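You operate a simulated robot arm through the tools that you are given. There is no shell and no other tool.

You are at the controls of a simulated robot arm. One attempt, no reset.

JOB
Press the part B plate down for three seconds or more at 4 bar of ram air.
Fine: isolator on, selector and regulator set first; lever back on hold; the unit stays stopped.

Only the result counts: the job must be done as asked and must still hold three seconds after the hand-in. Knocking over, shifting, dropping, spilling or breaking anything else fails it.

ROBOT AND FRAMES
A 7-joint arm with a three-finger gripper, fixed in place. Base frame: the origin is on the floor under the middle of its stand, x ahead of it, y to its left, z up. Lengths are in m, angles in degrees, forces in N, time in s.
It reaches about 1.342 m from its shoulder. Its first joint turns from -166.0 to 166.0 degrees. Payload 2.69 kg.
The tool frame sits at the grasp point between the pads (the TCP): z along the fingers, y along the line on which they close. The tips reach 0.03 m beyond it. The gripper opens to 0.128 m; its body begins 0.117 m behind the TCP.
Orientation is told as [roll, pitch, yaw] about the base's x, y, z axes, in that order, counted from this pose: with the fingers straight down and closing along the base's y, the tool's x points along the base's -x, its y along +y and its z along -z.

CONTROLS
- The arm moves only by the tool play_rows. Its arguments are lists of equal length, an entry for each row: "jaw": the finger opening in m, from 0 to 0.128; "slide": the shift along the tool's x, y, z in units of 100 mm (1.0 is 100 mm), a list of three; "delta_rot": the turn, a rotation vector about the tool's x, y, z in units of 120 degrees (1.0 is 120 degrees), a list of three. In form: {"jaw": [jaw, ...], "slide": [[tx, ty, tz], ...], "delta_rot": [[ax, ay, az], ...]}. A call has 1 to 20 rows; each row is the pose to reach, as a shift and turn from the pose commanded when the call began, along the tool's axes at that moment. A call with a number of a shift or a turn outside -1 to 1 is refused whole. Rows are played at 5 a second. More than 0.05 m and 8.6 degrees between two rows, or a gripper value outside its range, and nothing of the call is played. A pose out of reach is approached as far as the arm can. The call stops where the force on the tool passes 70 N (or 10 N more than at its start, if that is more) or the arm is blocked; 0.2 s more then pass. The fingers move at their own pace (about 0.127 m/s each) and stop on an object; they squeeze with about 25 N. The grip force told is the motor's: it shows also when the fingers shut on nothing. Time passes only in rows, and 0.2 s behind the last, so rows that repeat a pose let the fingers close. It gives the time, the measured TCP pose, the force on the tool (base axes), the opening and the grip force at its end, in the units of the frame above (readings bear some noise), with the torque about the TCP (base axes, N m) and any sound that the robot's microphone picked up, and new pictures: "show" is both (left out), scene, wrist or none.
- Cameras (640 x 400 px; columns grow to the right, rows downward): "scene" is fixed at [0.2315, -0.6569, 1.7236]; the picture's right is [0.78, -0.63, 0.00], its down [-0.30, -0.37, -0.88] and it looks along [0.55, 0.68, -0.48] (base axes); focal length 321 px, centre (320, 200). "wrist" rides on the gripper at [0.058, 0.054, -0.131] in the tool frame; the picture's right is [-0.68, 0.74, 0.00], its down [-0.62, -0.57, -0.55] and it looks along [-0.40, -0.37, 0.84] (tool axes); focal length 234 px, centre (320, 200). There is no depth. A picture from a camera that has moved, and an enlarged one, comes with that camera's place and axes in the base frame and with its lens. The place of the scene camera against the robot may be out by one fixed shift of up to 0.025 m in any direction.
- raise_lower(by): moves the trunk up (or, below 0, down) by that many m; the arm rides with it, the base frame stays. It gives what a move gives, with no picture.
- inspect(camera, box): a new picture of the part [left, top, right, bottom] of that camera's present view, enlarged. It takes no simulated time.
- sign_off(): hands the job in; it is judged then, once.

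Nothing tells you positions but the pictures and the camera data. Unless the task says otherwise, let go and move clear before handing in.

The tools are called after ">>>" as name(argument=value, ...) on one line, values as JSON. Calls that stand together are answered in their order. play_rows: Moves the arm, as the interface text tells. Its arguments: {"type":"object","properties":{"jaw":{"type":"array","items":{"type":"number"}},"slide":{"type":"array","items":{"type":"array","items":{"type":"number"}}},"delta_rot":{"type":"array","items":{"type":"array","items":{"type":"number"}}},"show":{"type":"string","enum":["both","scene","wrist","none"]}},"required":["jaw","slide","delta_rot"]} The other tools are called the same way: raise_lower (by) moves the trunk up or down; inspect (camera, box) takes an enlarged picture of a part of a camera's view; sign_off () hands the job in.

At the start:

```text
time: 0.0
ee_pos: [0.591, -0.3303, 1.551]
orientation: [-0.2, 0.0, 0.0]
force: [0.0, 0.6, -0.1]
wrist_torque: [-0.02, 0.04, 0.0]
width: 0.1281
gripper_force: 0.1
trunk travel left (down, up): [-0.15, 0.2]
```

scene: 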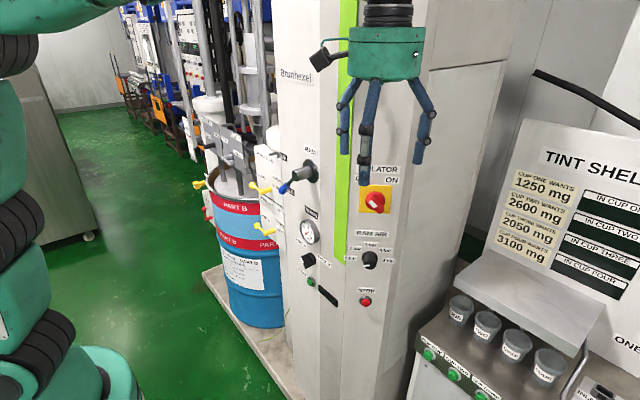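
wrist: 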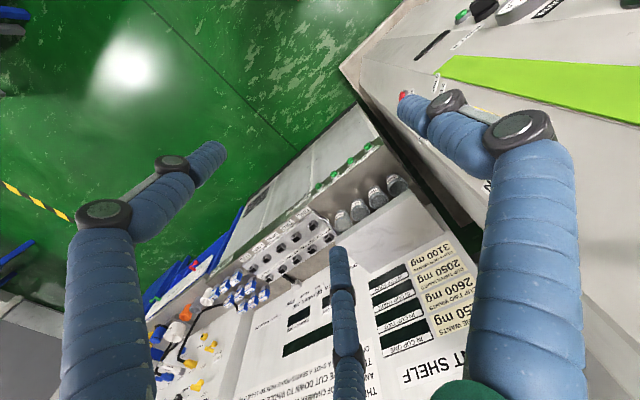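

I see a ram-pump cabinet ("Brunhexel") with an isolator knob, a ram air selector, a stop button, a gauge and a lever, plus a drum marked PART B to the left. I will look closer at the panel before moving anything.

>>> inspect(camera="scene", box=[260, 120, 420, 220])

>>> inspect(camera="scene", box=[270, 210, 430, 310])

>>> inspect(camera="scene", box=[180, 60, 340, 160])

>>> inspect(camera="scene", box=[180, 140, 340, 240])

>>> inspect(camera="wrist", box=[340, 0, 640, 188])

```text
4.00 times, centred on (340, 170) of scene
camera zoom: at [0.2315, -0.6569, 1.7236], right [0.78, -0.63, 0.0], down [-0.3, -0.37, -0.88], along [0.55, 0.68, -0.48], focal length 1286 px, centre (240, 320)
```

zoom: 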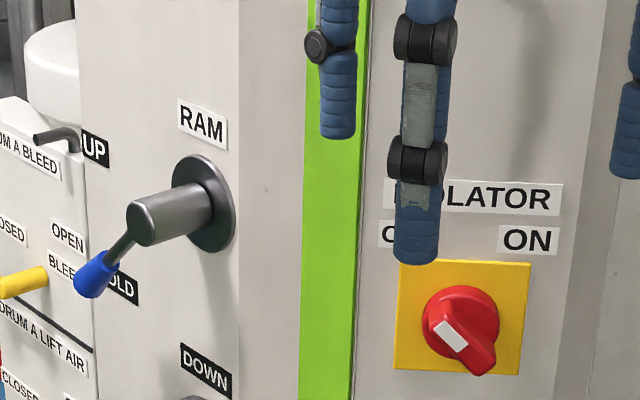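

```text
4.00 times, centred on (350, 260) of scene
camera zoom: at [0.2315, -0.6569, 1.7236], right [0.78, -0.63, 0.0], down [-0.3, -0.37, -0.88], along [0.55, 0.68, -0.48], focal length 1286 px, centre (200, -40)
```

zoom: 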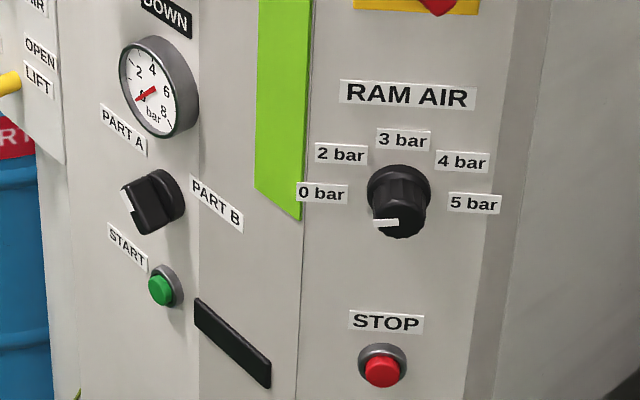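

```text
4.00 times, centred on (260, 110) of scene
camera zoom: at [0.2315, -0.6569, 1.7236], right [0.78, -0.63, 0.0], down [-0.3, -0.37, -0.88], along [0.55, 0.68, -0.48], focal length 1286 px, centre (560, 560)
```

zoom: 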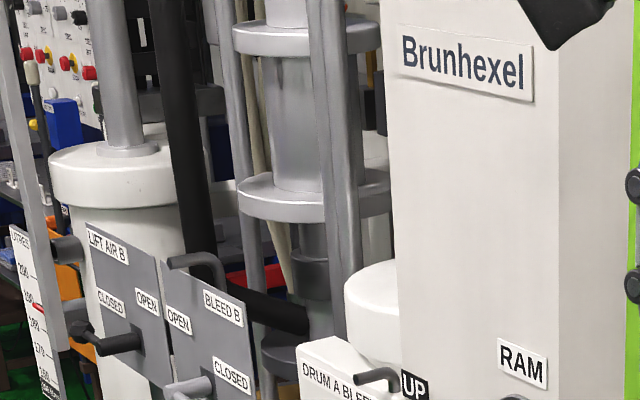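

```text
4.00 times, centred on (260, 190) of scene
camera zoom: at [0.2315, -0.6569, 1.7236], right [0.78, -0.63, 0.0], down [-0.3, -0.37, -0.88], along [0.55, 0.68, -0.48], focal length 1286 px, centre (560, 240)
```

zoom: 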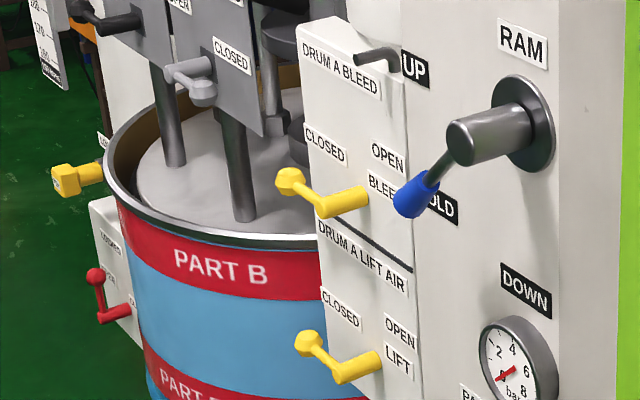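

```text
2.13 times, centred on (490, 94) of wrist
camera zoom: at [0.5326, -0.2799, 1.6829], right [0.68, 0.74, 0.0], down [0.62, -0.57, 0.55], along [0.4, -0.37, -0.84], focal length 498 px, centre (-42, 426)
```

zoom: 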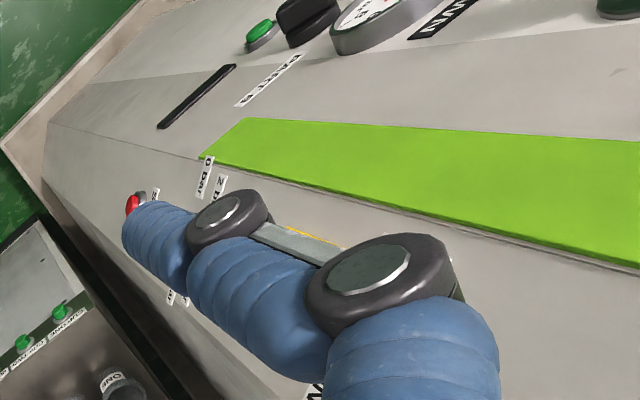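

The faces seem to be these: the left face (lever, gauge, PART A/B selector, START) faces -x at about x=0.72. The right face (isolator, RAM AIR, STOP) faces about (-0.7,-0.7), near x=0.755, y=-0.2. All knobs look set at their left ends. I will tilt the gripper to point forward, clear of the panel, for a better wrist view.

>>> play_rows(jaw=[0.128, 0.128, 0.128, 0.128, 0.128, 0.128, 0.128, 0.128, 0.128, 0.128, 0.128], slide=[[0.05, 0, 0], [0.1, 0, 0], [0.15, 0, 0], [0.2, 0, 0], [0.25, 0, 0], [0.3, 0, 0], [0.35, 0, 0], [0.4, 0, 0], [0.45, 0, 0.0], [0.5, 0, 0], [0.5, 0, 0]], delta_rot=[[0, -0.0682, 0], [0, -0.1364, 0], [0, -0.2046, 0], [0, -0.2728, 0], [0, -0.341, 0], [0, -0.4092, 0], [0, -0.4774, 0], [0, -0.5456, 0], [0, -0.6138, 0], [0, -0.682, 0], [0, -0.75, 0]])

```text
time: 2.6
ee_pos: [0.5753, -0.2935, 1.5318]
orientation: [55.3, -88.2, -50.3]
force: [0.2, -0.1, -0.5]
wrist_torque: [0.03, 0.01, 0.04]
width: 0.1278
gripper_force: 0.1
trunk travel left (down, up): [-0.15, 0.2]
stopped in row 11: the arm was blocked; the commanded pose is now the measured one
camera wrist: at [0.4383, -0.2533, 1.4788], right [-0.05, 0.72, 0.69], down [-0.49, -0.62, 0.61], along [0.87, -0.31, 0.38], focal length 234 px, centre (320, 200)
```

scene: 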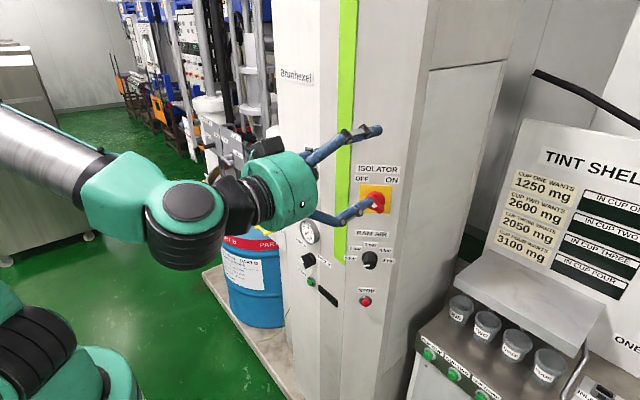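
wrist: 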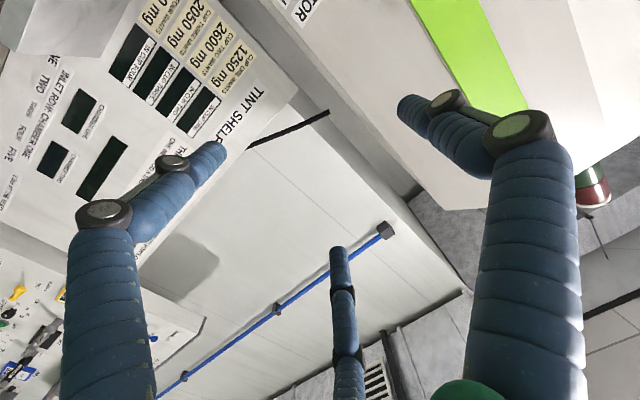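

The gripper now points forward (+x), but the wrist camera sits under it and looks up. I will roll the tool about its own axis to find the roll range and get a view down at the panel.

>>> play_rows(jaw=[0.128, 0.128, 0.128, 0.128, 0.128, 0.128, 0.128, 0.128, 0.128, 0.128, 0.128, 0.128, 0.128, 0.128, 0.128], slide=[[0, 0, 0], [0, 0, 0], [0, 0, 0], [0, 0, 0], [0, 0, 0], [0, 0, 0], [0, 0, 0], [0, 0, 0], [0, 0, 0], [0, 0, 0], [0, 0, 0], [0, 0, 0], [0, 0, 0], [0, 0, 0], [0, 0, 0]], delta_rot=[[0, 0, -0.0667], [0, 0, -0.1333], [0, 0, -0.2], [0, 0, -0.2667], [0, 0, -0.3333], [0, 0, -0.4], [0, 0, -0.4667], [0, 0, -0.5333], [0, 0, -0.6], [0, 0, -0.6667], [0, 0, -0.7333], [0, 0, -0.8], [0, 0, -0.8667], [0, 0, -0.9333], [0, 0, -1.0]])

```text
time: 5.8
ee_pos: [0.5881, -0.2172, 1.6467]
orientation: [-82.3, 21.1, 93.1]
force: [0.4, -1.2, -0.2]
wrist_torque: [-0.01, -0.07, 0.09]
width: 0.1278
gripper_force: 0.1
out of reach, approached as far as the arm can: row 11, 12, 13, 14, 15
trunk travel left (down, up): [-0.15, 0.2]
camera wrist: at [0.4546, -0.293, 1.6348], right [-0.12, 0.36, -0.92], down [-0.51, 0.78, 0.37], along [0.85, 0.52, 0.09], focal length 234 px, centre (320, 200)
```

scene: 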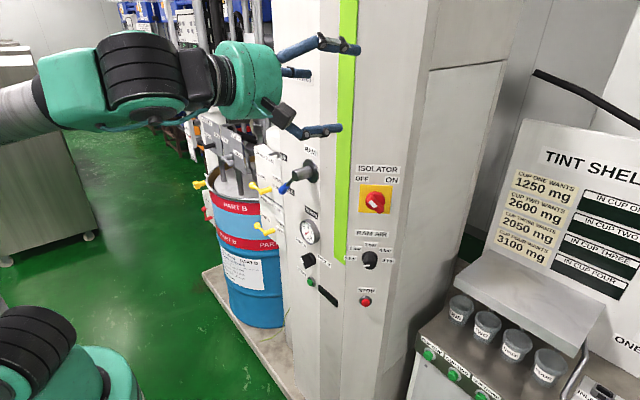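
wrist: 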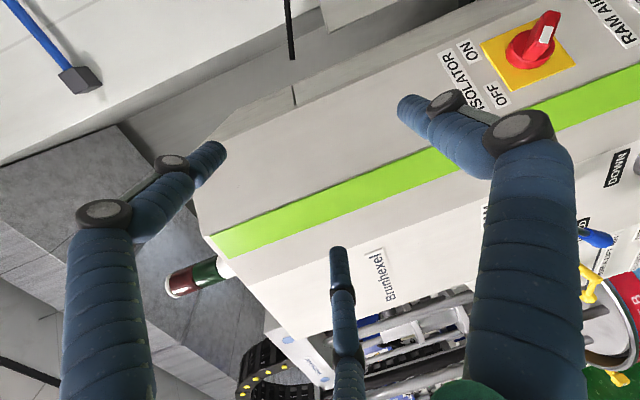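

The roll limit going counter-clockwise is near -90°, so the last rows drifted off. I will roll back clockwise by 120° and slide down and away from the panel.

>>> play_rows(jaw=[0.128, 0.128, 0.128, 0.128, 0.128, 0.128, 0.128, 0.128, 0.128, 0.128, 0.128, 0.128, 0.128, 0.128, 0.128], slide=[[0.015, 0.067, -0.01], [0.03, 0.133, -0.02], [0.045, 0.2, -0.03], [0.06, 0.267, -0.04], [0.075, 0.333, -0.05], [0.09, 0.4, -0.06], [0.105, 0.467, -0.07], [0.12, 0.533, -0.08], [0.135, 0.6, -0.09], [0.15, 0.667, -0.1], [0.165, 0.733, -0.1], [0.18, 0.8, -0.1], [0.195, 0.867, -0.1], [0.21, 0.933, -0.1], [0.23, 1.0, -0.1]], delta_rot=[[0, 0, 0.0667], [0, 0, 0.1333], [0, 0, 0.2], [0, 0, 0.2667], [0, 0, 0.3333], [0, 0, 0.4], [0, 0, 0.4667], [0, 0, 0.5333], [0, 0, 0.6], [0, 0, 0.6667], [0, 0, 0.7333], [0, 0, 0.8], [0, 0, 0.8667], [0, 0, 0.9333], [0, 0, 1.0]], show="scene")

```text
time: 9.0
ee_pos: [0.5704, -0.2698, 1.5583]
orientation: [50.7, -78.5, -51.0]
force: [0.3, -0.3, -0.4]
wrist_torque: [0.01, -0.01, 0.02]
width: 0.1279
gripper_force: 0.1
trunk travel left (down, up): [-0.15, 0.2]
```

scene: 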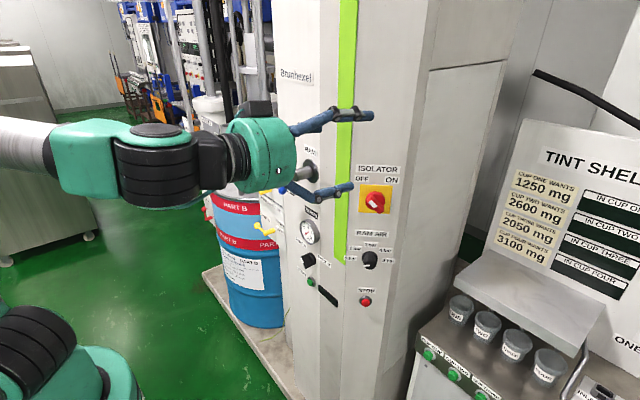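

Now I will aim the gripper square at the 45° face, rolled so the thumb side matches the isolator handle, at a safe standoff.

>>> play_rows(jaw=[0.128, 0.128, 0.128, 0.128, 0.128, 0.128, 0.128, 0.128, 0.128], slide=[[0.0509, -0.0756, 0.0412], [0.1018, -0.1511, 0.0824], [0.1527, -0.2267, 0.1237], [0.2036, -0.3022, 0.1649], [0.2544, -0.3778, 0.2061], [0.3053, -0.4533, 0.2473], [0.3562, -0.5289, 0.2886], [0.4071, -0.6044, 0.3298], [0.458, -0.68, 0.371]], delta_rot=[[-0.0389, -0.0196, -0.0499], [-0.0777, -0.0392, -0.0997], [-0.1166, -0.0588, -0.1496], [-0.1554, -0.0784, -0.1995], [-0.1943, -0.098, -0.2493], [-0.2331, -0.1176, -0.2992], [-0.272, -0.1372, -0.3491], [-0.3108, -0.1568, -0.3989], [-0.3497, -0.1764, -0.4488]])

```text
time: 11.0
ee_pos: [0.6012, -0.3259, 1.4983]
orientation: [-89.8, -44.7, 134.9]
force: [1.0, 3.3, 1.3]
wrist_torque: [-0.09, 0.07, -0.21]
width: 0.1272
gripper_force: 0.1
trunk travel left (down, up): [-0.15, 0.2]
camera wrist: at [0.5117, -0.4237, 1.4204], right [-0.71, 0.7, -0.05], down [-0.41, -0.36, 0.84], along [0.57, 0.61, 0.54], focal length 234 px, centre (320, 200)
```

scene: 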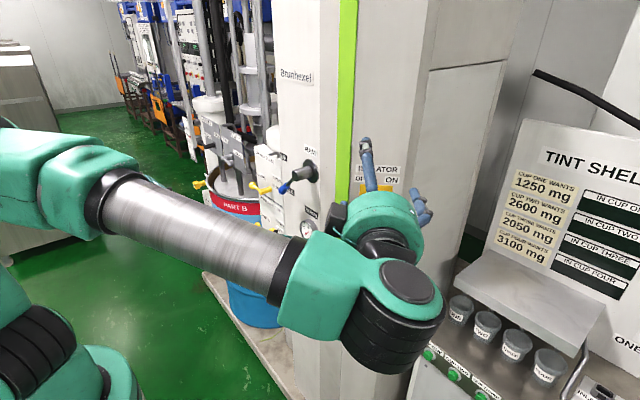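
wrist: 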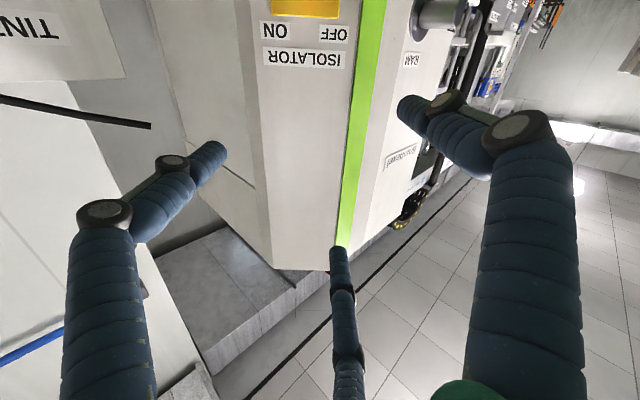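

The gripper is square to the isolator face. I will move down to the isolator's height, still well clear of it, and look.

>>> play_rows(jaw=[0.128, 0.128, 0.128, 0.128, 0.128], slide=[[0.25, 0.2175, 0.0], [0.5, 0.435, 0.0], [0.75, 0.6525, 0.0], [1.0, 0.87, 0.0], [1.0, 0.87, 0.0]], delta_rot=[[0, 0, 0], [0, 0, 0], [0, 0, 0], [0, 0, 0], [0, 0, 0]])

>>> inspect(camera="wrist", box=[200, 0, 440, 150])

>>> inspect(camera="scene", box=[280, 130, 440, 230])

```text
time: 12.2
ee_pos: [0.6076, -0.3384, 1.3647]
orientation: [-89.8, -44.7, 135.2]
force: [-0.4, -0.7, 0.7]
wrist_torque: [-0.01, -0.01, 0.01]
width: 0.1279
gripper_force: 0.0
trunk travel left (down, up): [-0.15, 0.2]
camera wrist: at [0.5167, -0.4345, 1.2869], right [-0.71, 0.7, -0.05], down [-0.41, -0.36, 0.84], along [0.57, 0.61, 0.55], focal length 234 px, centre (320, 200)
```

scene: 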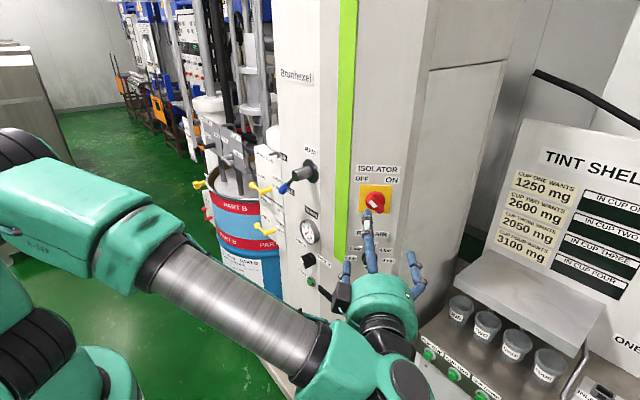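
wrist: 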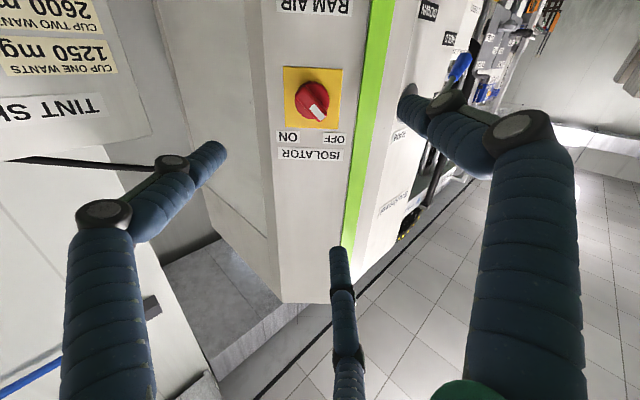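

```text
2.67 times, centred on (320, 75) of wrist
camera zoom: at [0.5167, -0.4345, 1.2869], right [-0.71, 0.7, -0.05], down [-0.41, -0.36, 0.84], along [0.57, 0.61, 0.55], focal length 624 px, centre (320, 533)
```

zoom: 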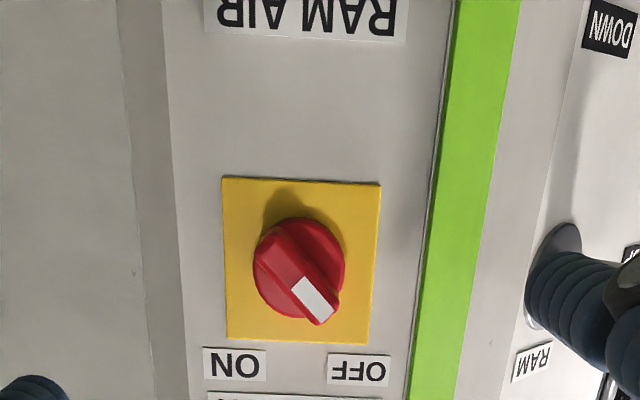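

```text
4.00 times, centred on (360, 180) of scene
camera zoom: at [0.2315, -0.6569, 1.7236], right [0.78, -0.63, 0.0], down [-0.3, -0.37, -0.88], along [0.55, 0.68, -0.48], focal length 1286 px, centre (160, 280)
```

zoom: 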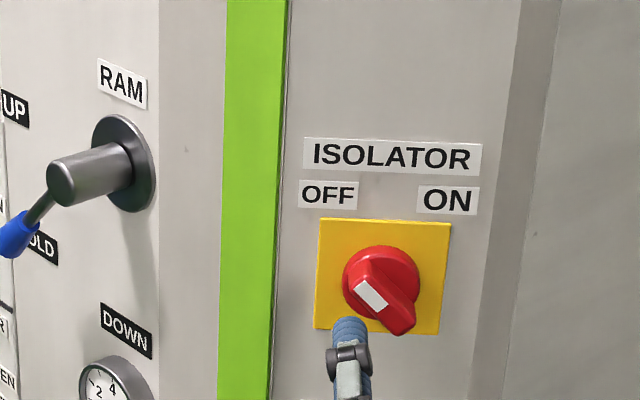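

The view is good: the isolator handle points at OFF. The axis works out at about (0.762, -0.199, 1.346), 10 mm right of and 19 mm below the TCP line. I will centre on it and test how the three fingers close in free air.

>>> play_rows(jaw=[0.128, 0.06, 0.04, 0.04, 0.04, 0.04], slide=[[0.1, 0.03, 0.0], [0.205, 0.06, 0.0], [0.205, 0.06, 0.0], [0.205, 0.06, 0], [0.205, 0.06, 0], [0.205, 0.06, 0]], delta_rot=[[0, 0, 0], [0, 0, 0], [0, 0, 0], [0, 0, 0], [0, 0, 0], [0, 0, 0]])

```text
time: 13.6
ee_pos: [0.6138, -0.3453, 1.3481]
orientation: [-89.9, -44.8, 135.1]
force: [0.8, 0.0, 0.1]
wrist_torque: [-0.01, 0.0, -0.01]
width: 0.04
gripper_force: 0.1
trunk travel left (down, up): [-0.15, 0.2]
camera wrist: at [0.5242, -0.4418, 1.2691], right [-0.71, 0.7, -0.05], down [-0.41, -0.36, 0.84], along [0.57, 0.61, 0.55], focal length 234 px, centre (320, 200)
```

scene: 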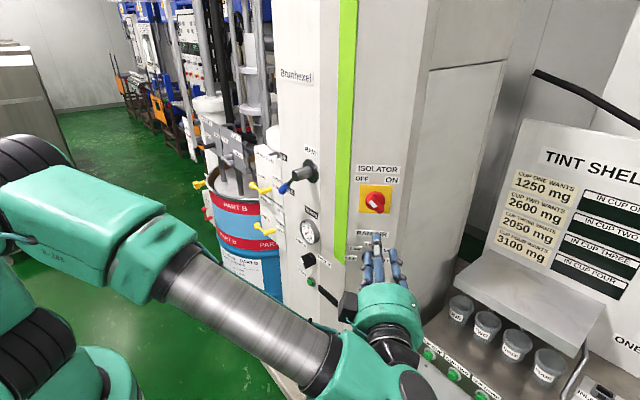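
wrist: 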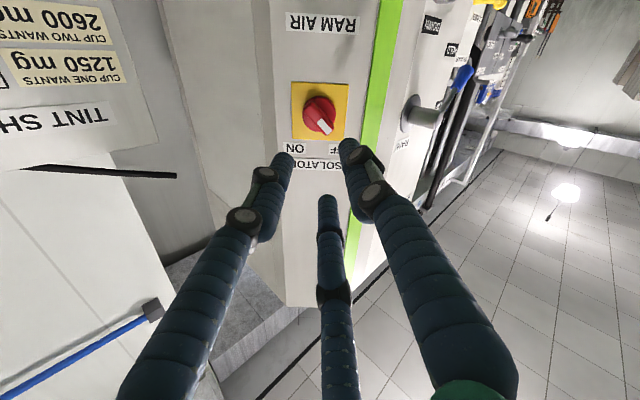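

The fingers close radially at 120° to each other, which suits the round knobs. I will check the centring up close before moving in.

>>> inspect(camera="wrist", box=[256, 70, 384, 150])

```text
5.00 times, centred on (320, 110) of wrist
camera zoom: at [0.5242, -0.4418, 1.2691], right [-0.71, 0.7, -0.05], down [-0.41, -0.36, 0.84], along [0.57, 0.61, 0.55], focal length 1171 px, centre (320, 650)
```

zoom: 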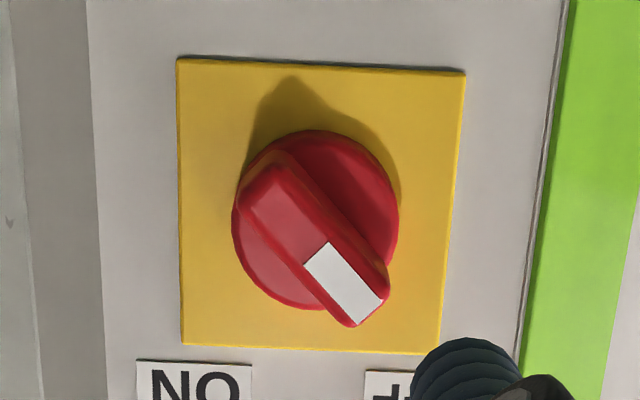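

The tool axis is within 1–2 mm of the knob axis, and the fingers are rolled to match the handle. I will approach with the fingers partly open.

>>> play_rows(jaw=[0.085, 0.085, 0.085, 0.085, 0.085, 0.085], slide=[[0, 0, 0], [0, 0, 0.2], [0, 0, 0.4], [0, 0, 0.6], [0, 0, 0.8], [0, 0, 1.0]], delta_rot=[[0, 0, 0], [0, 0, 0], [0, 0, 0], [0, 0, 0], [0, 0, 0], [0, 0, 0]])

```text
time: 15.0
ee_pos: [0.6853, -0.2729, 1.3481]
orientation: [-90.0, -44.8, 135.1]
force: [0.0, -0.4, -0.5]
wrist_torque: [0.0, -0.01, 0.02]
width: 0.0851
gripper_force: 0.0
trunk travel left (down, up): [-0.15, 0.2]
camera wrist: at [0.5949, -0.3696, 1.2696], right [-0.71, 0.7, -0.05], down [-0.41, -0.36, 0.84], along [0.57, 0.61, 0.55], focal length 234 px, centre (320, 200)
```

scene: 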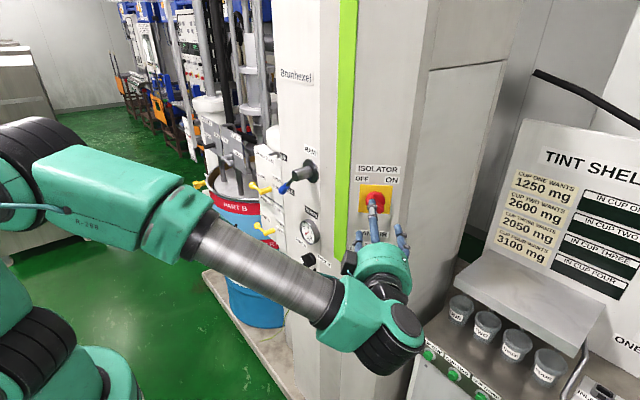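
wrist: 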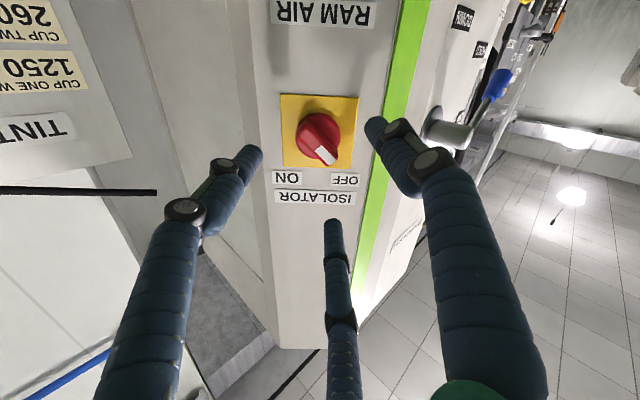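

>>> inspect(camera="wrist", box=[256, 90, 384, 170])

```text
5.00 times, centred on (320, 130) of wrist
camera zoom: at [0.5949, -0.3696, 1.2696], right [-0.71, 0.7, -0.05], down [-0.41, -0.36, 0.84], along [0.57, 0.61, 0.55], focal length 1171 px, centre (320, 550)
```

zoom: 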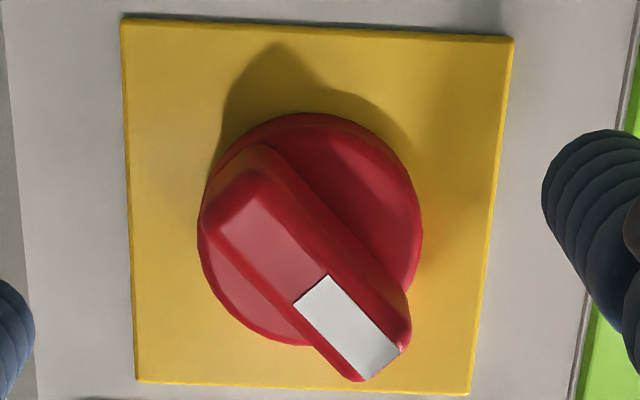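

The plate's front is at about 0.122 m from the TCP, and the knob sticks out about 30 mm. I will advance 80 mm so the fingertips straddle the handle without touching the plate.

>>> play_rows(jaw=[0.085, 0.085, 0.085, 0.085, 0.085, 0.085, 0.085], slide=[[0.01, -0.01, 0.15], [0.01, -0.01, 0.3], [0.01, -0.01, 0.45], [0.01, -0.01, 0.55], [0.01, -0.01, 0.65], [0.01, -0.01, 0.75], [0.01, -0.01, 0.8]], delta_rot=[[0, 0, 0], [0, 0, 0], [0, 0, 0], [0, 0, 0], [0, 0, 0], [0, 0, 0], [0, 0, 0]])

>>> inspect(camera="wrist", box=[224, 90, 416, 210])

>>> inspect(camera="scene", box=[310, 150, 438, 230])

```text
time: 16.6
ee_pos: [0.743, -0.2174, 1.3482]
orientation: [-89.9, -44.9, 135.2]
force: [0.2, -0.2, 0.5]
wrist_torque: [0.01, 0.01, -0.01]
width: 0.0853
gripper_force: 0.1
trunk travel left (down, up): [-0.15, 0.2]
camera wrist: at [0.6527, -0.3145, 1.2695], right [-0.71, 0.7, -0.05], down [-0.41, -0.36, 0.84], along [0.57, 0.61, 0.55], focal length 234 px, centre (320, 200)
```

scene: 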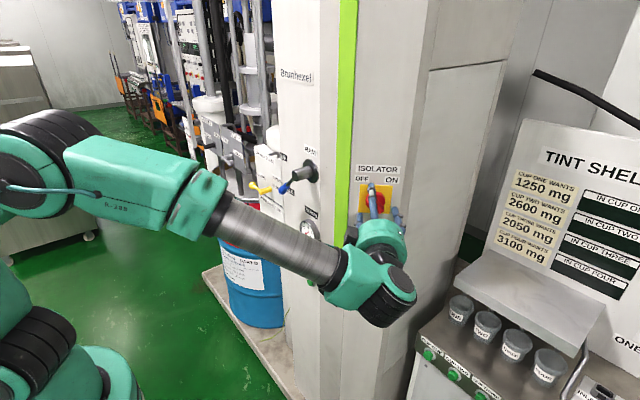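
wrist: 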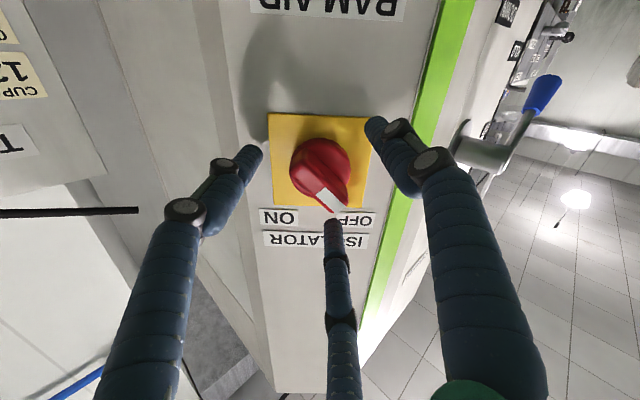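

```text
3.33 times, centred on (320, 150) of wrist
camera zoom: at [0.6527, -0.3145, 1.2695], right [-0.71, 0.7, -0.05], down [-0.41, -0.36, 0.84], along [0.57, 0.61, 0.55], focal length 781 px, centre (320, 367)
```

zoom: 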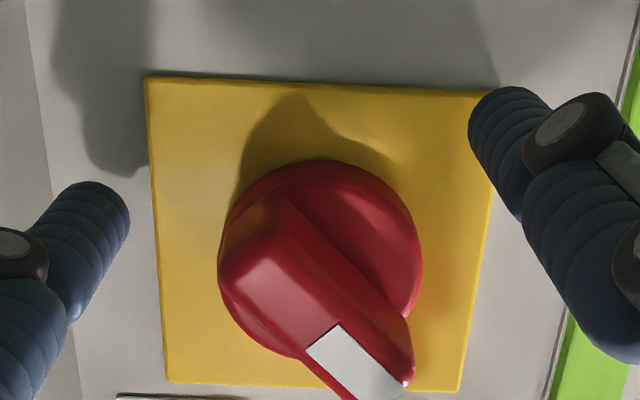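

```text
5.00 times, centred on (374, 190) of scene
camera zoom: at [0.2315, -0.6569, 1.7236], right [0.78, -0.63, 0.0], down [-0.3, -0.37, -0.88], along [0.55, 0.68, -0.48], focal length 1607 px, centre (50, 250)
```

zoom: 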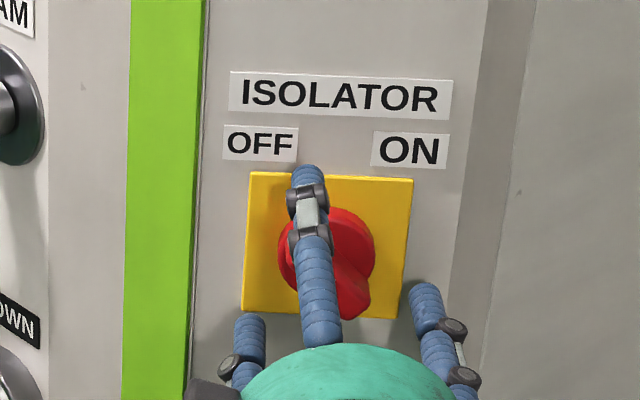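

The fingers straddle the handle with no contact. I will close on it now and look before turning.

>>> play_rows(jaw=[0.05, 0.02, 0.0, 0.0, 0.0], slide=[[0, 0, 0], [0, 0, 0], [0, 0, 0], [0, 0, 0], [0, 0, 0]], delta_rot=[[0, 0, 0], [0, 0, 0], [0, 0, 0], [0, 0, 0], [0, 0, 0]])

>>> inspect(camera="wrist", box=[224, 90, 416, 210])

>>> inspect(camera="scene", box=[310, 150, 438, 230])

```text
time: 17.8
ee_pos: [0.7438, -0.2201, 1.3559]
orientation: [-90.3, -44.3, 135.2]
force: [-2.1, -5.7, 5.3]
wrist_torque: [0.14, 0.51, 0.04]
width: 0.0282
gripper_force: 45.1
trunk travel left (down, up): [-0.15, 0.2]
stopped in row 5: the force on the tool passed its limit at 70 N (the readings are from after the stop); the commanded pose is now the measured one
camera wrist: at [0.654, -0.3168, 1.276], right [-0.7, 0.71, -0.05], down [-0.42, -0.36, 0.83], along [0.57, 0.61, 0.55], focal length 234 px, centre (320, 200)
```

scene: 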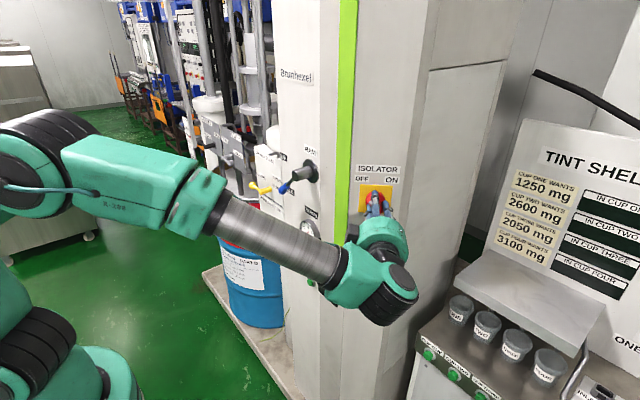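
wrist: 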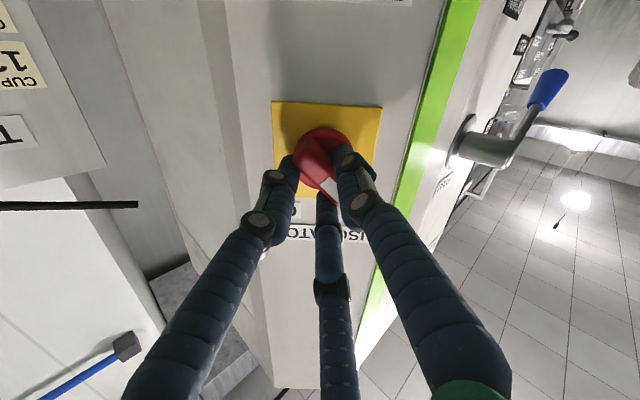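

```text
3.33 times, centred on (320, 150) of wrist
camera zoom: at [0.654, -0.3168, 1.276], right [-0.7, 0.71, -0.05], down [-0.42, -0.36, 0.83], along [0.57, 0.61, 0.55], focal length 781 px, centre (320, 367)
```

zoom: 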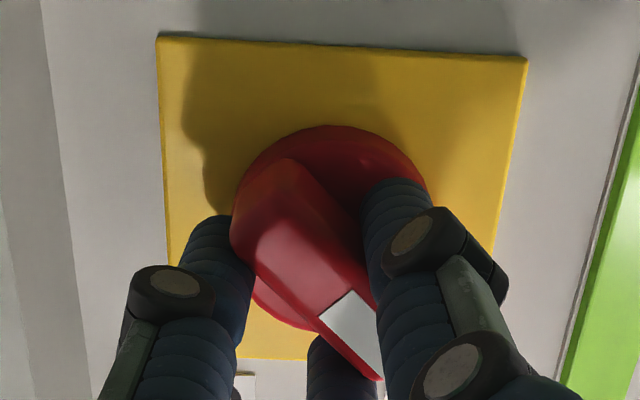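

```text
5.00 times, centred on (374, 190) of scene
camera zoom: at [0.2315, -0.6569, 1.7236], right [0.78, -0.63, 0.0], down [-0.3, -0.37, -0.88], along [0.55, 0.68, -0.48], focal length 1607 px, centre (50, 250)
```

zoom: 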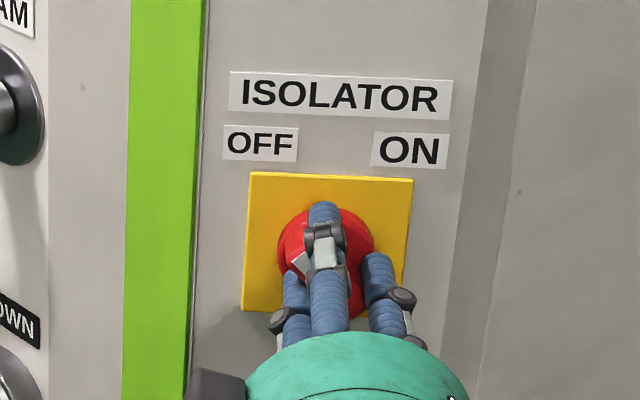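

The fingers have the handle, and the gripper settled about 10 mm above the knob axis. I will turn clockwise around the knob's axis, 45° first, and check.

>>> play_rows(jaw=[0.0, 0.0, 0.0, 0.0, 0.0, 0.0], slide=[[0.012, -0.006, 0], [0.025, -0.011, 0], [0.038, -0.013, 0], [0.052, -0.015, 0], [0.065, -0.014, 0], [0.078, -0.011, 0]], delta_rot=[[0, 0, 0.0625], [0, 0, 0.125], [0, 0, 0.1875], [0, 0, 0.25], [0, 0, 0.3125], [0, 0, 0.375]])

>>> inspect(camera="wrist", box=[224, 90, 416, 210])

>>> inspect(camera="scene", box=[310, 150, 438, 230])

```text
time: 19.2
ee_pos: [0.7461, -0.2214, 1.3521]
orientation: [-117.0, -89.4, 161.9]
force: [-20.1, 10.1, 11.8]
wrist_torque: [0.46, -0.34, 0.73]
width: 0.0281
gripper_force: 45.4
trunk travel left (down, up): [-0.15, 0.2]
camera wrist: at [0.6158, -0.2787, 1.2927], right [-0.53, 0.52, 0.67], down [0.01, -0.79, 0.62], along [0.85, 0.33, 0.41], focal length 234 px, centre (320, 200)
```

scene: 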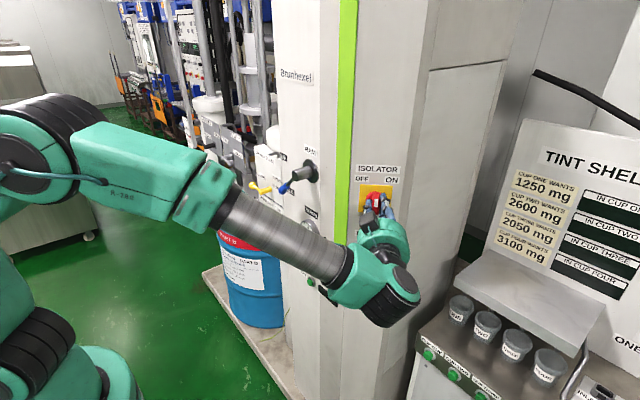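
wrist: 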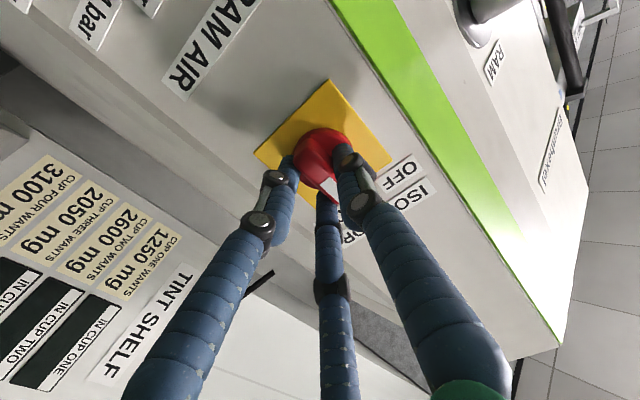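

```text
3.33 times, centred on (320, 150) of wrist
camera zoom: at [0.6158, -0.2787, 1.2927], right [-0.53, 0.52, 0.67], down [0.01, -0.79, 0.62], along [0.85, 0.33, 0.41], focal length 781 px, centre (320, 367)
```

zoom: 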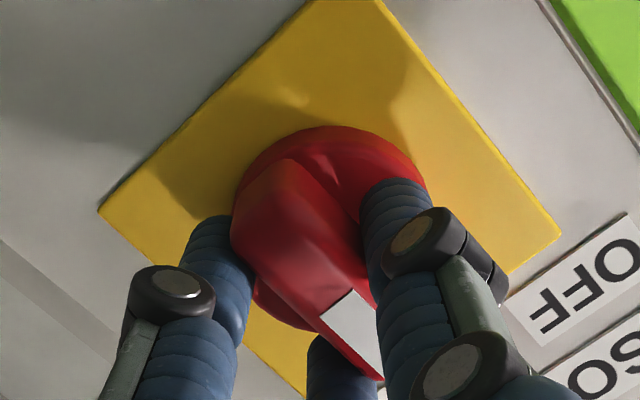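

```text
5.00 times, centred on (374, 190) of scene
camera zoom: at [0.2315, -0.6569, 1.7236], right [0.78, -0.63, 0.0], down [-0.3, -0.37, -0.88], along [0.55, 0.68, -0.48], focal length 1607 px, centre (50, 250)
```

zoom: 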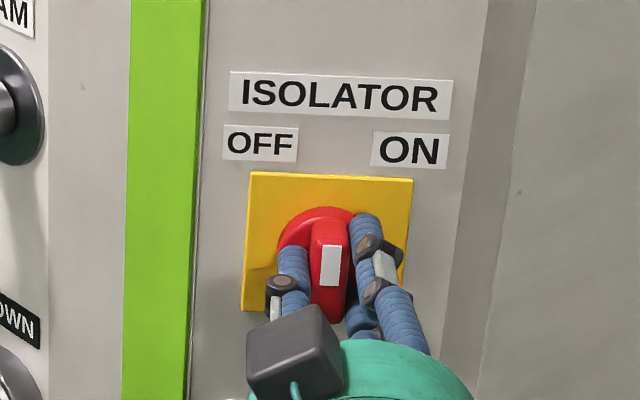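

The knob turned with the grip and now points straight up. I will continue another 45° clockwise to ON.

>>> play_rows(jaw=[0.0, 0.0, 0.0, 0.0, 0.0, 0.0], slide=[[0.001, 0.022, 0], [0.011, 0.016, 0], [0.021, 0.011, 0], [0.031, 0.007, 0], [0.042, 0.005, 0], [0.053, 0.004, 0]], delta_rot=[[0, 0, 0.0625], [0, 0, 0.125], [0, 0, 0.1875], [0, 0, 0.25], [0, 0, 0.3125], [0, 0, 0.375]])

>>> inspect(camera="scene", box=[310, 150, 438, 230])

>>> inspect(camera="wrist", box=[224, 90, 416, 210])

```text
time: 20.6
ee_pos: [0.7451, -0.2211, 1.3471]
orientation: [90.5, -45.7, -45.2]
force: [-16.5, 9.9, 20.4]
wrist_torque: [0.69, -0.58, 0.05]
width: 0.0279
gripper_force: 45.0
trunk travel left (down, up): [-0.15, 0.2]
camera wrist: at [0.5969, -0.26, 1.3428], right [-0.04, 0.03, 1.0], down [0.2, -0.98, 0.04], along [0.98, 0.2, 0.03], focal length 234 px, centre (320, 200)
```

scene: 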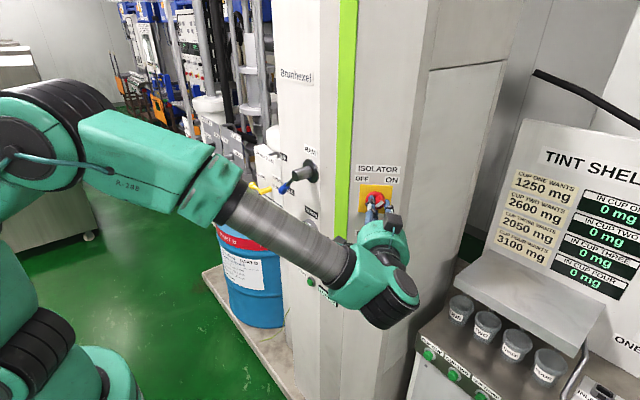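
wrist: 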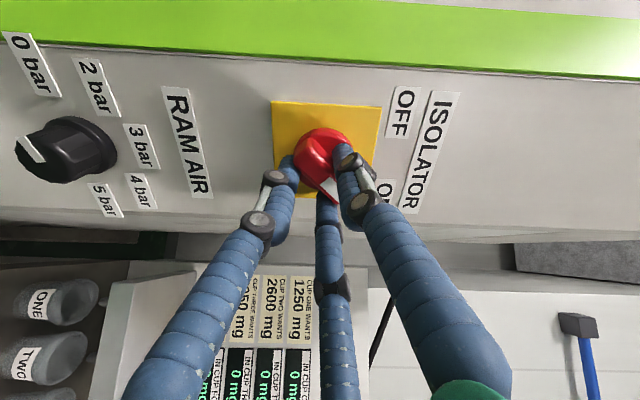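

```text
5.00 times, centred on (374, 190) of scene
camera zoom: at [0.2315, -0.6569, 1.7236], right [0.78, -0.63, 0.0], down [-0.3, -0.37, -0.88], along [0.55, 0.68, -0.48], focal length 1607 px, centre (50, 250)
```

zoom: 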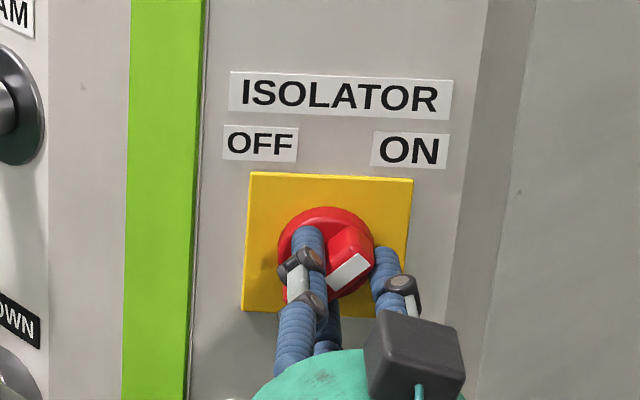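

```text
3.33 times, centred on (320, 150) of wrist
camera zoom: at [0.5969, -0.26, 1.3428], right [-0.04, 0.03, 1.0], down [0.2, -0.98, 0.04], along [0.98, 0.2, 0.03], focal length 781 px, centre (320, 367)
```

zoom: 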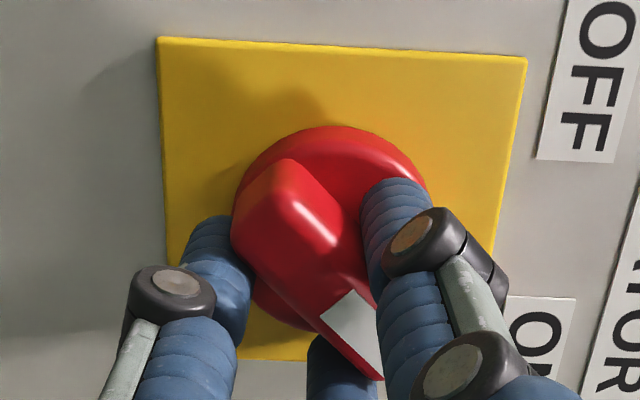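

The isolator is ON: the handle points at ON and the displays have lit up. I will open the fingers, back straight off and look at the regulator.

>>> play_rows(jaw=[0.04, 0.085, 0.085, 0.085, 0.085, 0.085, 0.085, 0.085], slide=[[0, 0, 0], [0, 0, 0], [0, 0, 0], [0, 0, -0.2], [0, 0, -0.4], [0, 0, -0.6], [0, 0, -0.8], [0, 0, -1.0]], delta_rot=[[0, 0, 0], [0, 0, 0], [0, 0, 0], [0, 0, 0], [0, 0, 0], [0, 0, 0], [0, 0, 0], [0, 0, 0]])

>>> inspect(camera="scene", box=[300, 150, 428, 230])

>>> inspect(camera="wrist", box=[0, 60, 256, 220])

```text
time: 22.4
ee_pos: [0.6779, -0.2931, 1.3434]
orientation: [90.3, -45.6, -45.3]
force: [0.0, -0.6, 0.0]
wrist_torque: [0.01, 0.0, 0.02]
width: 0.085
gripper_force: 0.0
trunk travel left (down, up): [-0.15, 0.2]
camera wrist: at [0.5284, -0.3312, 1.3392], right [-0.04, 0.03, 1.0], down [0.2, -0.98, 0.04], along [0.98, 0.2, 0.03], focal length 234 px, centre (320, 200)
```

scene: 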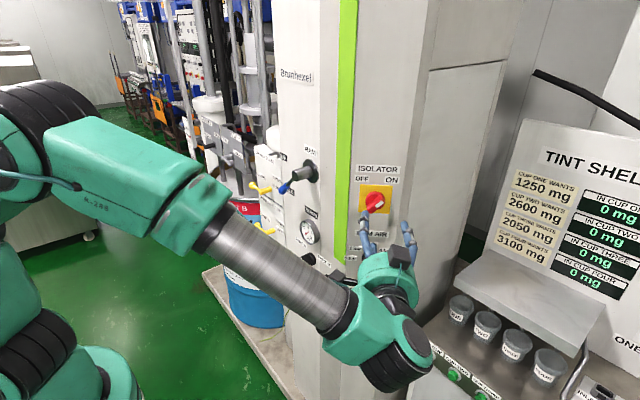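
wrist: 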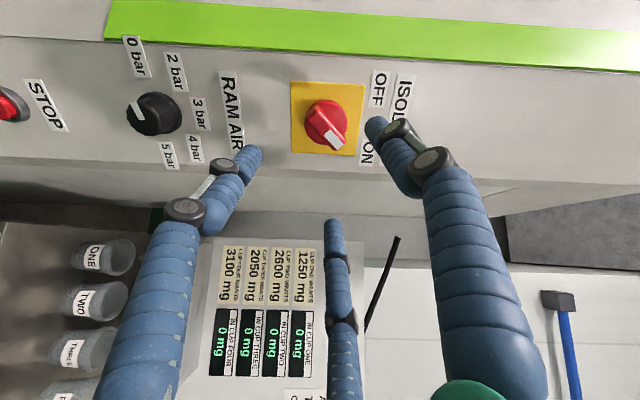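

```text
5.00 times, centred on (364, 190) of scene
camera zoom: at [0.2315, -0.6569, 1.7236], right [0.78, -0.63, 0.0], down [-0.3, -0.37, -0.88], along [0.55, 0.68, -0.48], focal length 1607 px, centre (100, 250)
```

zoom: 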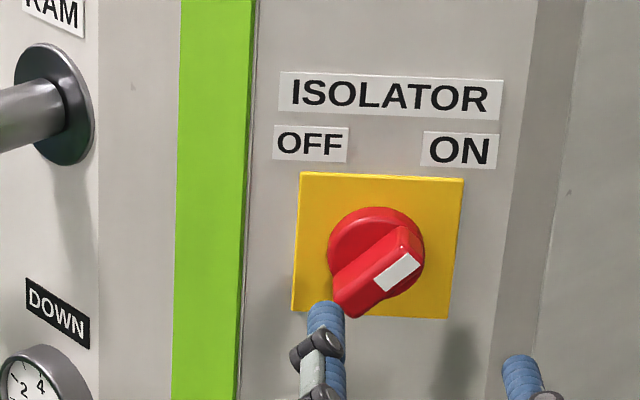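

```text
2.50 times, centred on (128, 140) of wrist
camera zoom: at [0.5284, -0.3312, 1.3392], right [-0.04, 0.03, 1.0], down [0.2, -0.98, 0.04], along [0.98, 0.2, 0.03], focal length 585 px, centre (800, 350)
```

zoom: 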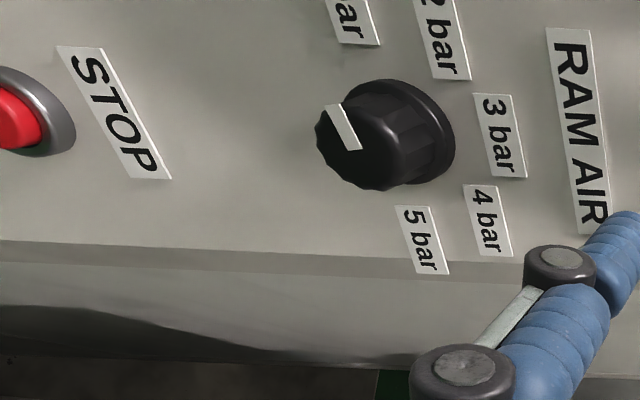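

The isolator is confirmed ON and the gripper is free. The regulator mark points left at 0 bar. Its centre is about 0.18 m below, near z=1.160, and 4 bar is 135° clockwise. I will roll counter-clockwise to gain turning range while moving down.

>>> play_rows(jaw=[0.085, 0.085, 0.085, 0.085, 0.085, 0.085, 0.085, 0.085, 0.085, 0.085, 0.085, 0.085, 0.085, 0.085], slide=[[0.0538, -0.0472, 0], [0.1076, -0.0944, 0], [0.1614, -0.1416, 0], [0.2151, -0.1889, 0], [0.2689, -0.2361, 0], [0.3227, -0.2833, 0], [0.3765, -0.3305, 0], [0.4303, -0.3777, 0], [0.4841, -0.4249, 0], [0.5379, -0.4721, 0], [0.5916, -0.5194, 0], [0.6454, -0.5666, 0], [0.6992, -0.6138, 0], [0.753, -0.661, 0]], delta_rot=[[0, 0, -0.0685], [0, 0, -0.1369], [0, 0, -0.2054], [0, 0, -0.2738], [0, 0, -0.3423], [0, 0, -0.4107], [0, 0, -0.4792], [0, 0, -0.5476], [0, 0, -0.6161], [0, 0, -0.6845], [0, 0, -0.753], [0, 0, -0.8214], [0, 0, -0.8899], [0, 0, -0.9583]])

```text
time: 25.4
ee_pos: [0.7362, -0.3487, 1.3373]
orientation: [-88.6, -22.6, 136.1]
force: [-0.6, 1.0, 1.8]
wrist_torque: [-0.12, 0.11, -0.13]
width: 0.085
gripper_force: 0.1
out of reach, approached as far as the arm can: row 12, 13, 14
trunk travel left (down, up): [-0.15, 0.2]
camera wrist: at [0.6697, -0.4693, 1.2676], right [-0.67, 0.62, -0.42], down [-0.62, -0.15, 0.77], along [0.41, 0.77, 0.48], focal length 234 px, centre (320, 200)
```

scene: 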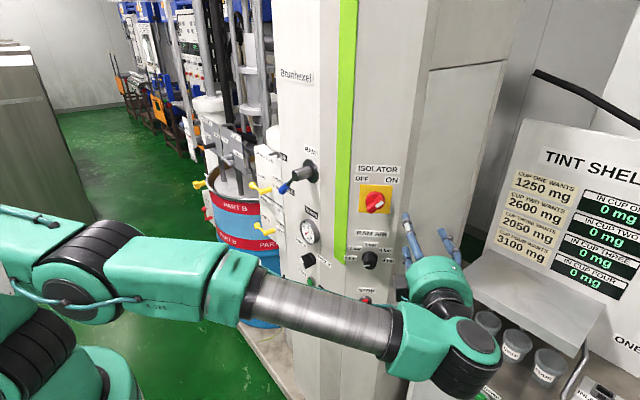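
wrist: 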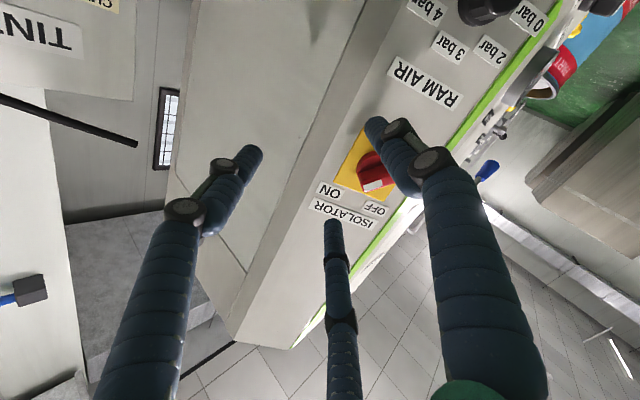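

The reach ends near -50° of roll here, and the arm drifted right, still clear of everything. I will come back to -40° roll and centre in front of the regulator in steps.

>>> play_rows(jaw=[0.085, 0.085, 0.085, 0.085, 0.085], slide=[[-0.108, 0.19, 0.023], [-0.217, 0.381, 0.046], [-0.325, 0.571, 0.068], [-0.434, 0.762, 0.091], [-0.542, 0.952, 0.114]], delta_rot=[[0.0034, 0.0009, 0.0457], [0.0068, 0.0019, 0.0914], [0.0101, 0.0028, 0.137], [0.0135, 0.0038, 0.1827], [0.0169, 0.0047, 0.2284]], show="scene")

```text
time: 26.6
ee_pos: [0.6822, -0.2828, 1.2705]
orientation: [-90.1, -50.2, 135.1]
force: [-0.5, -0.2, 0.4]
wrist_torque: [-0.02, -0.02, -0.02]
width: 0.0848
gripper_force: 0.0
trunk travel left (down, up): [-0.15, 0.2]
```

scene: 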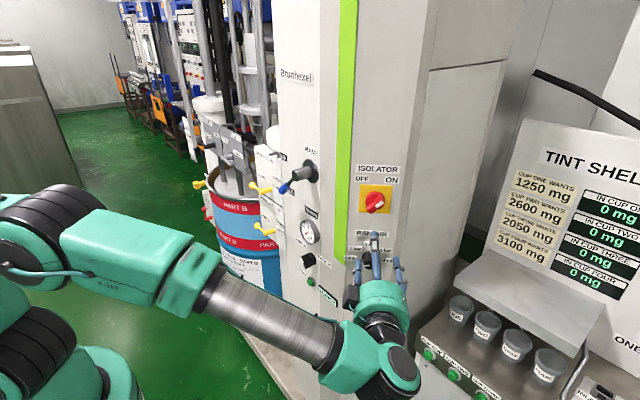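

>>> play_rows(jaw=[0.085, 0.085, 0.085, 0.085], slide=[[0.264, 0.23, 0], [0.527, 0.46, 0], [0.791, 0.69, 0], [0.791, 0.69, 0]], delta_rot=[[0, 0, 0], [0, 0, 0], [0, 0, 0], [0, 0, 0]])

>>> inspect(camera="wrist", box=[224, 70, 416, 190])

```text
time: 27.6
ee_pos: [0.6799, -0.2816, 1.1624]
orientation: [-90.1, -50.2, 135.1]
force: [0.3, -0.5, -0.7]
wrist_torque: [0.03, -0.03, 0.0]
width: 0.0854
gripper_force: 0.0
trunk travel left (down, up): [-0.15, 0.2]
camera wrist: at [0.5854, -0.3727, 1.0839], right [-0.71, 0.71, 0.05], down [-0.36, -0.42, 0.83], along [0.61, 0.57, 0.55], focal length 234 px, centre (320, 200)
```

scene: 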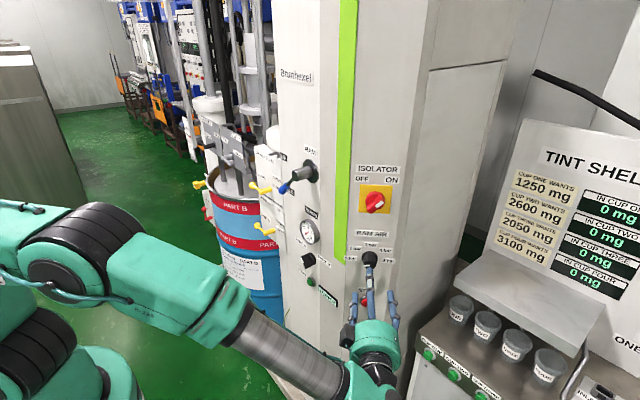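
wrist: 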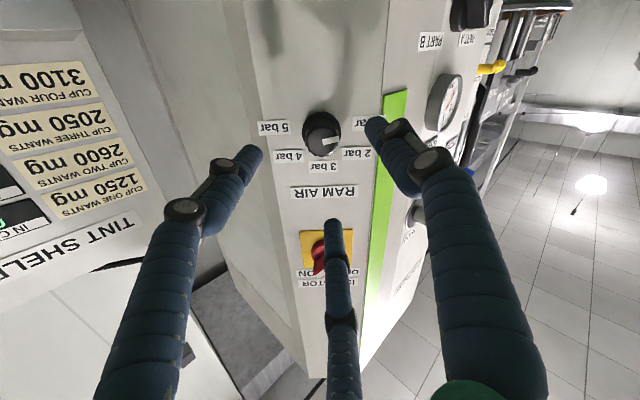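

```text
3.33 times, centred on (320, 130) of wrist
camera zoom: at [0.5854, -0.3727, 1.0839], right [-0.71, 0.71, 0.05], down [-0.36, -0.42, 0.83], along [0.61, 0.57, 0.55], focal length 781 px, centre (320, 433)
```

zoom: 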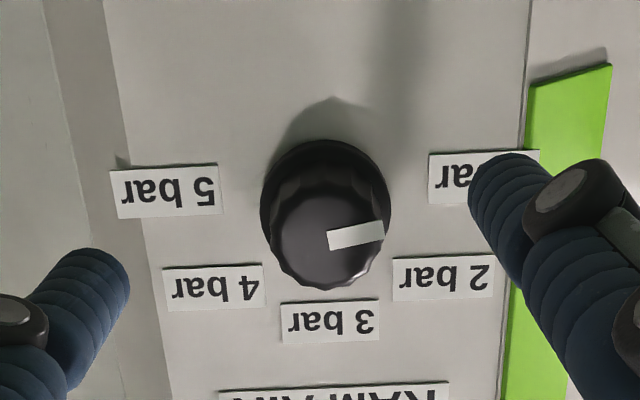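

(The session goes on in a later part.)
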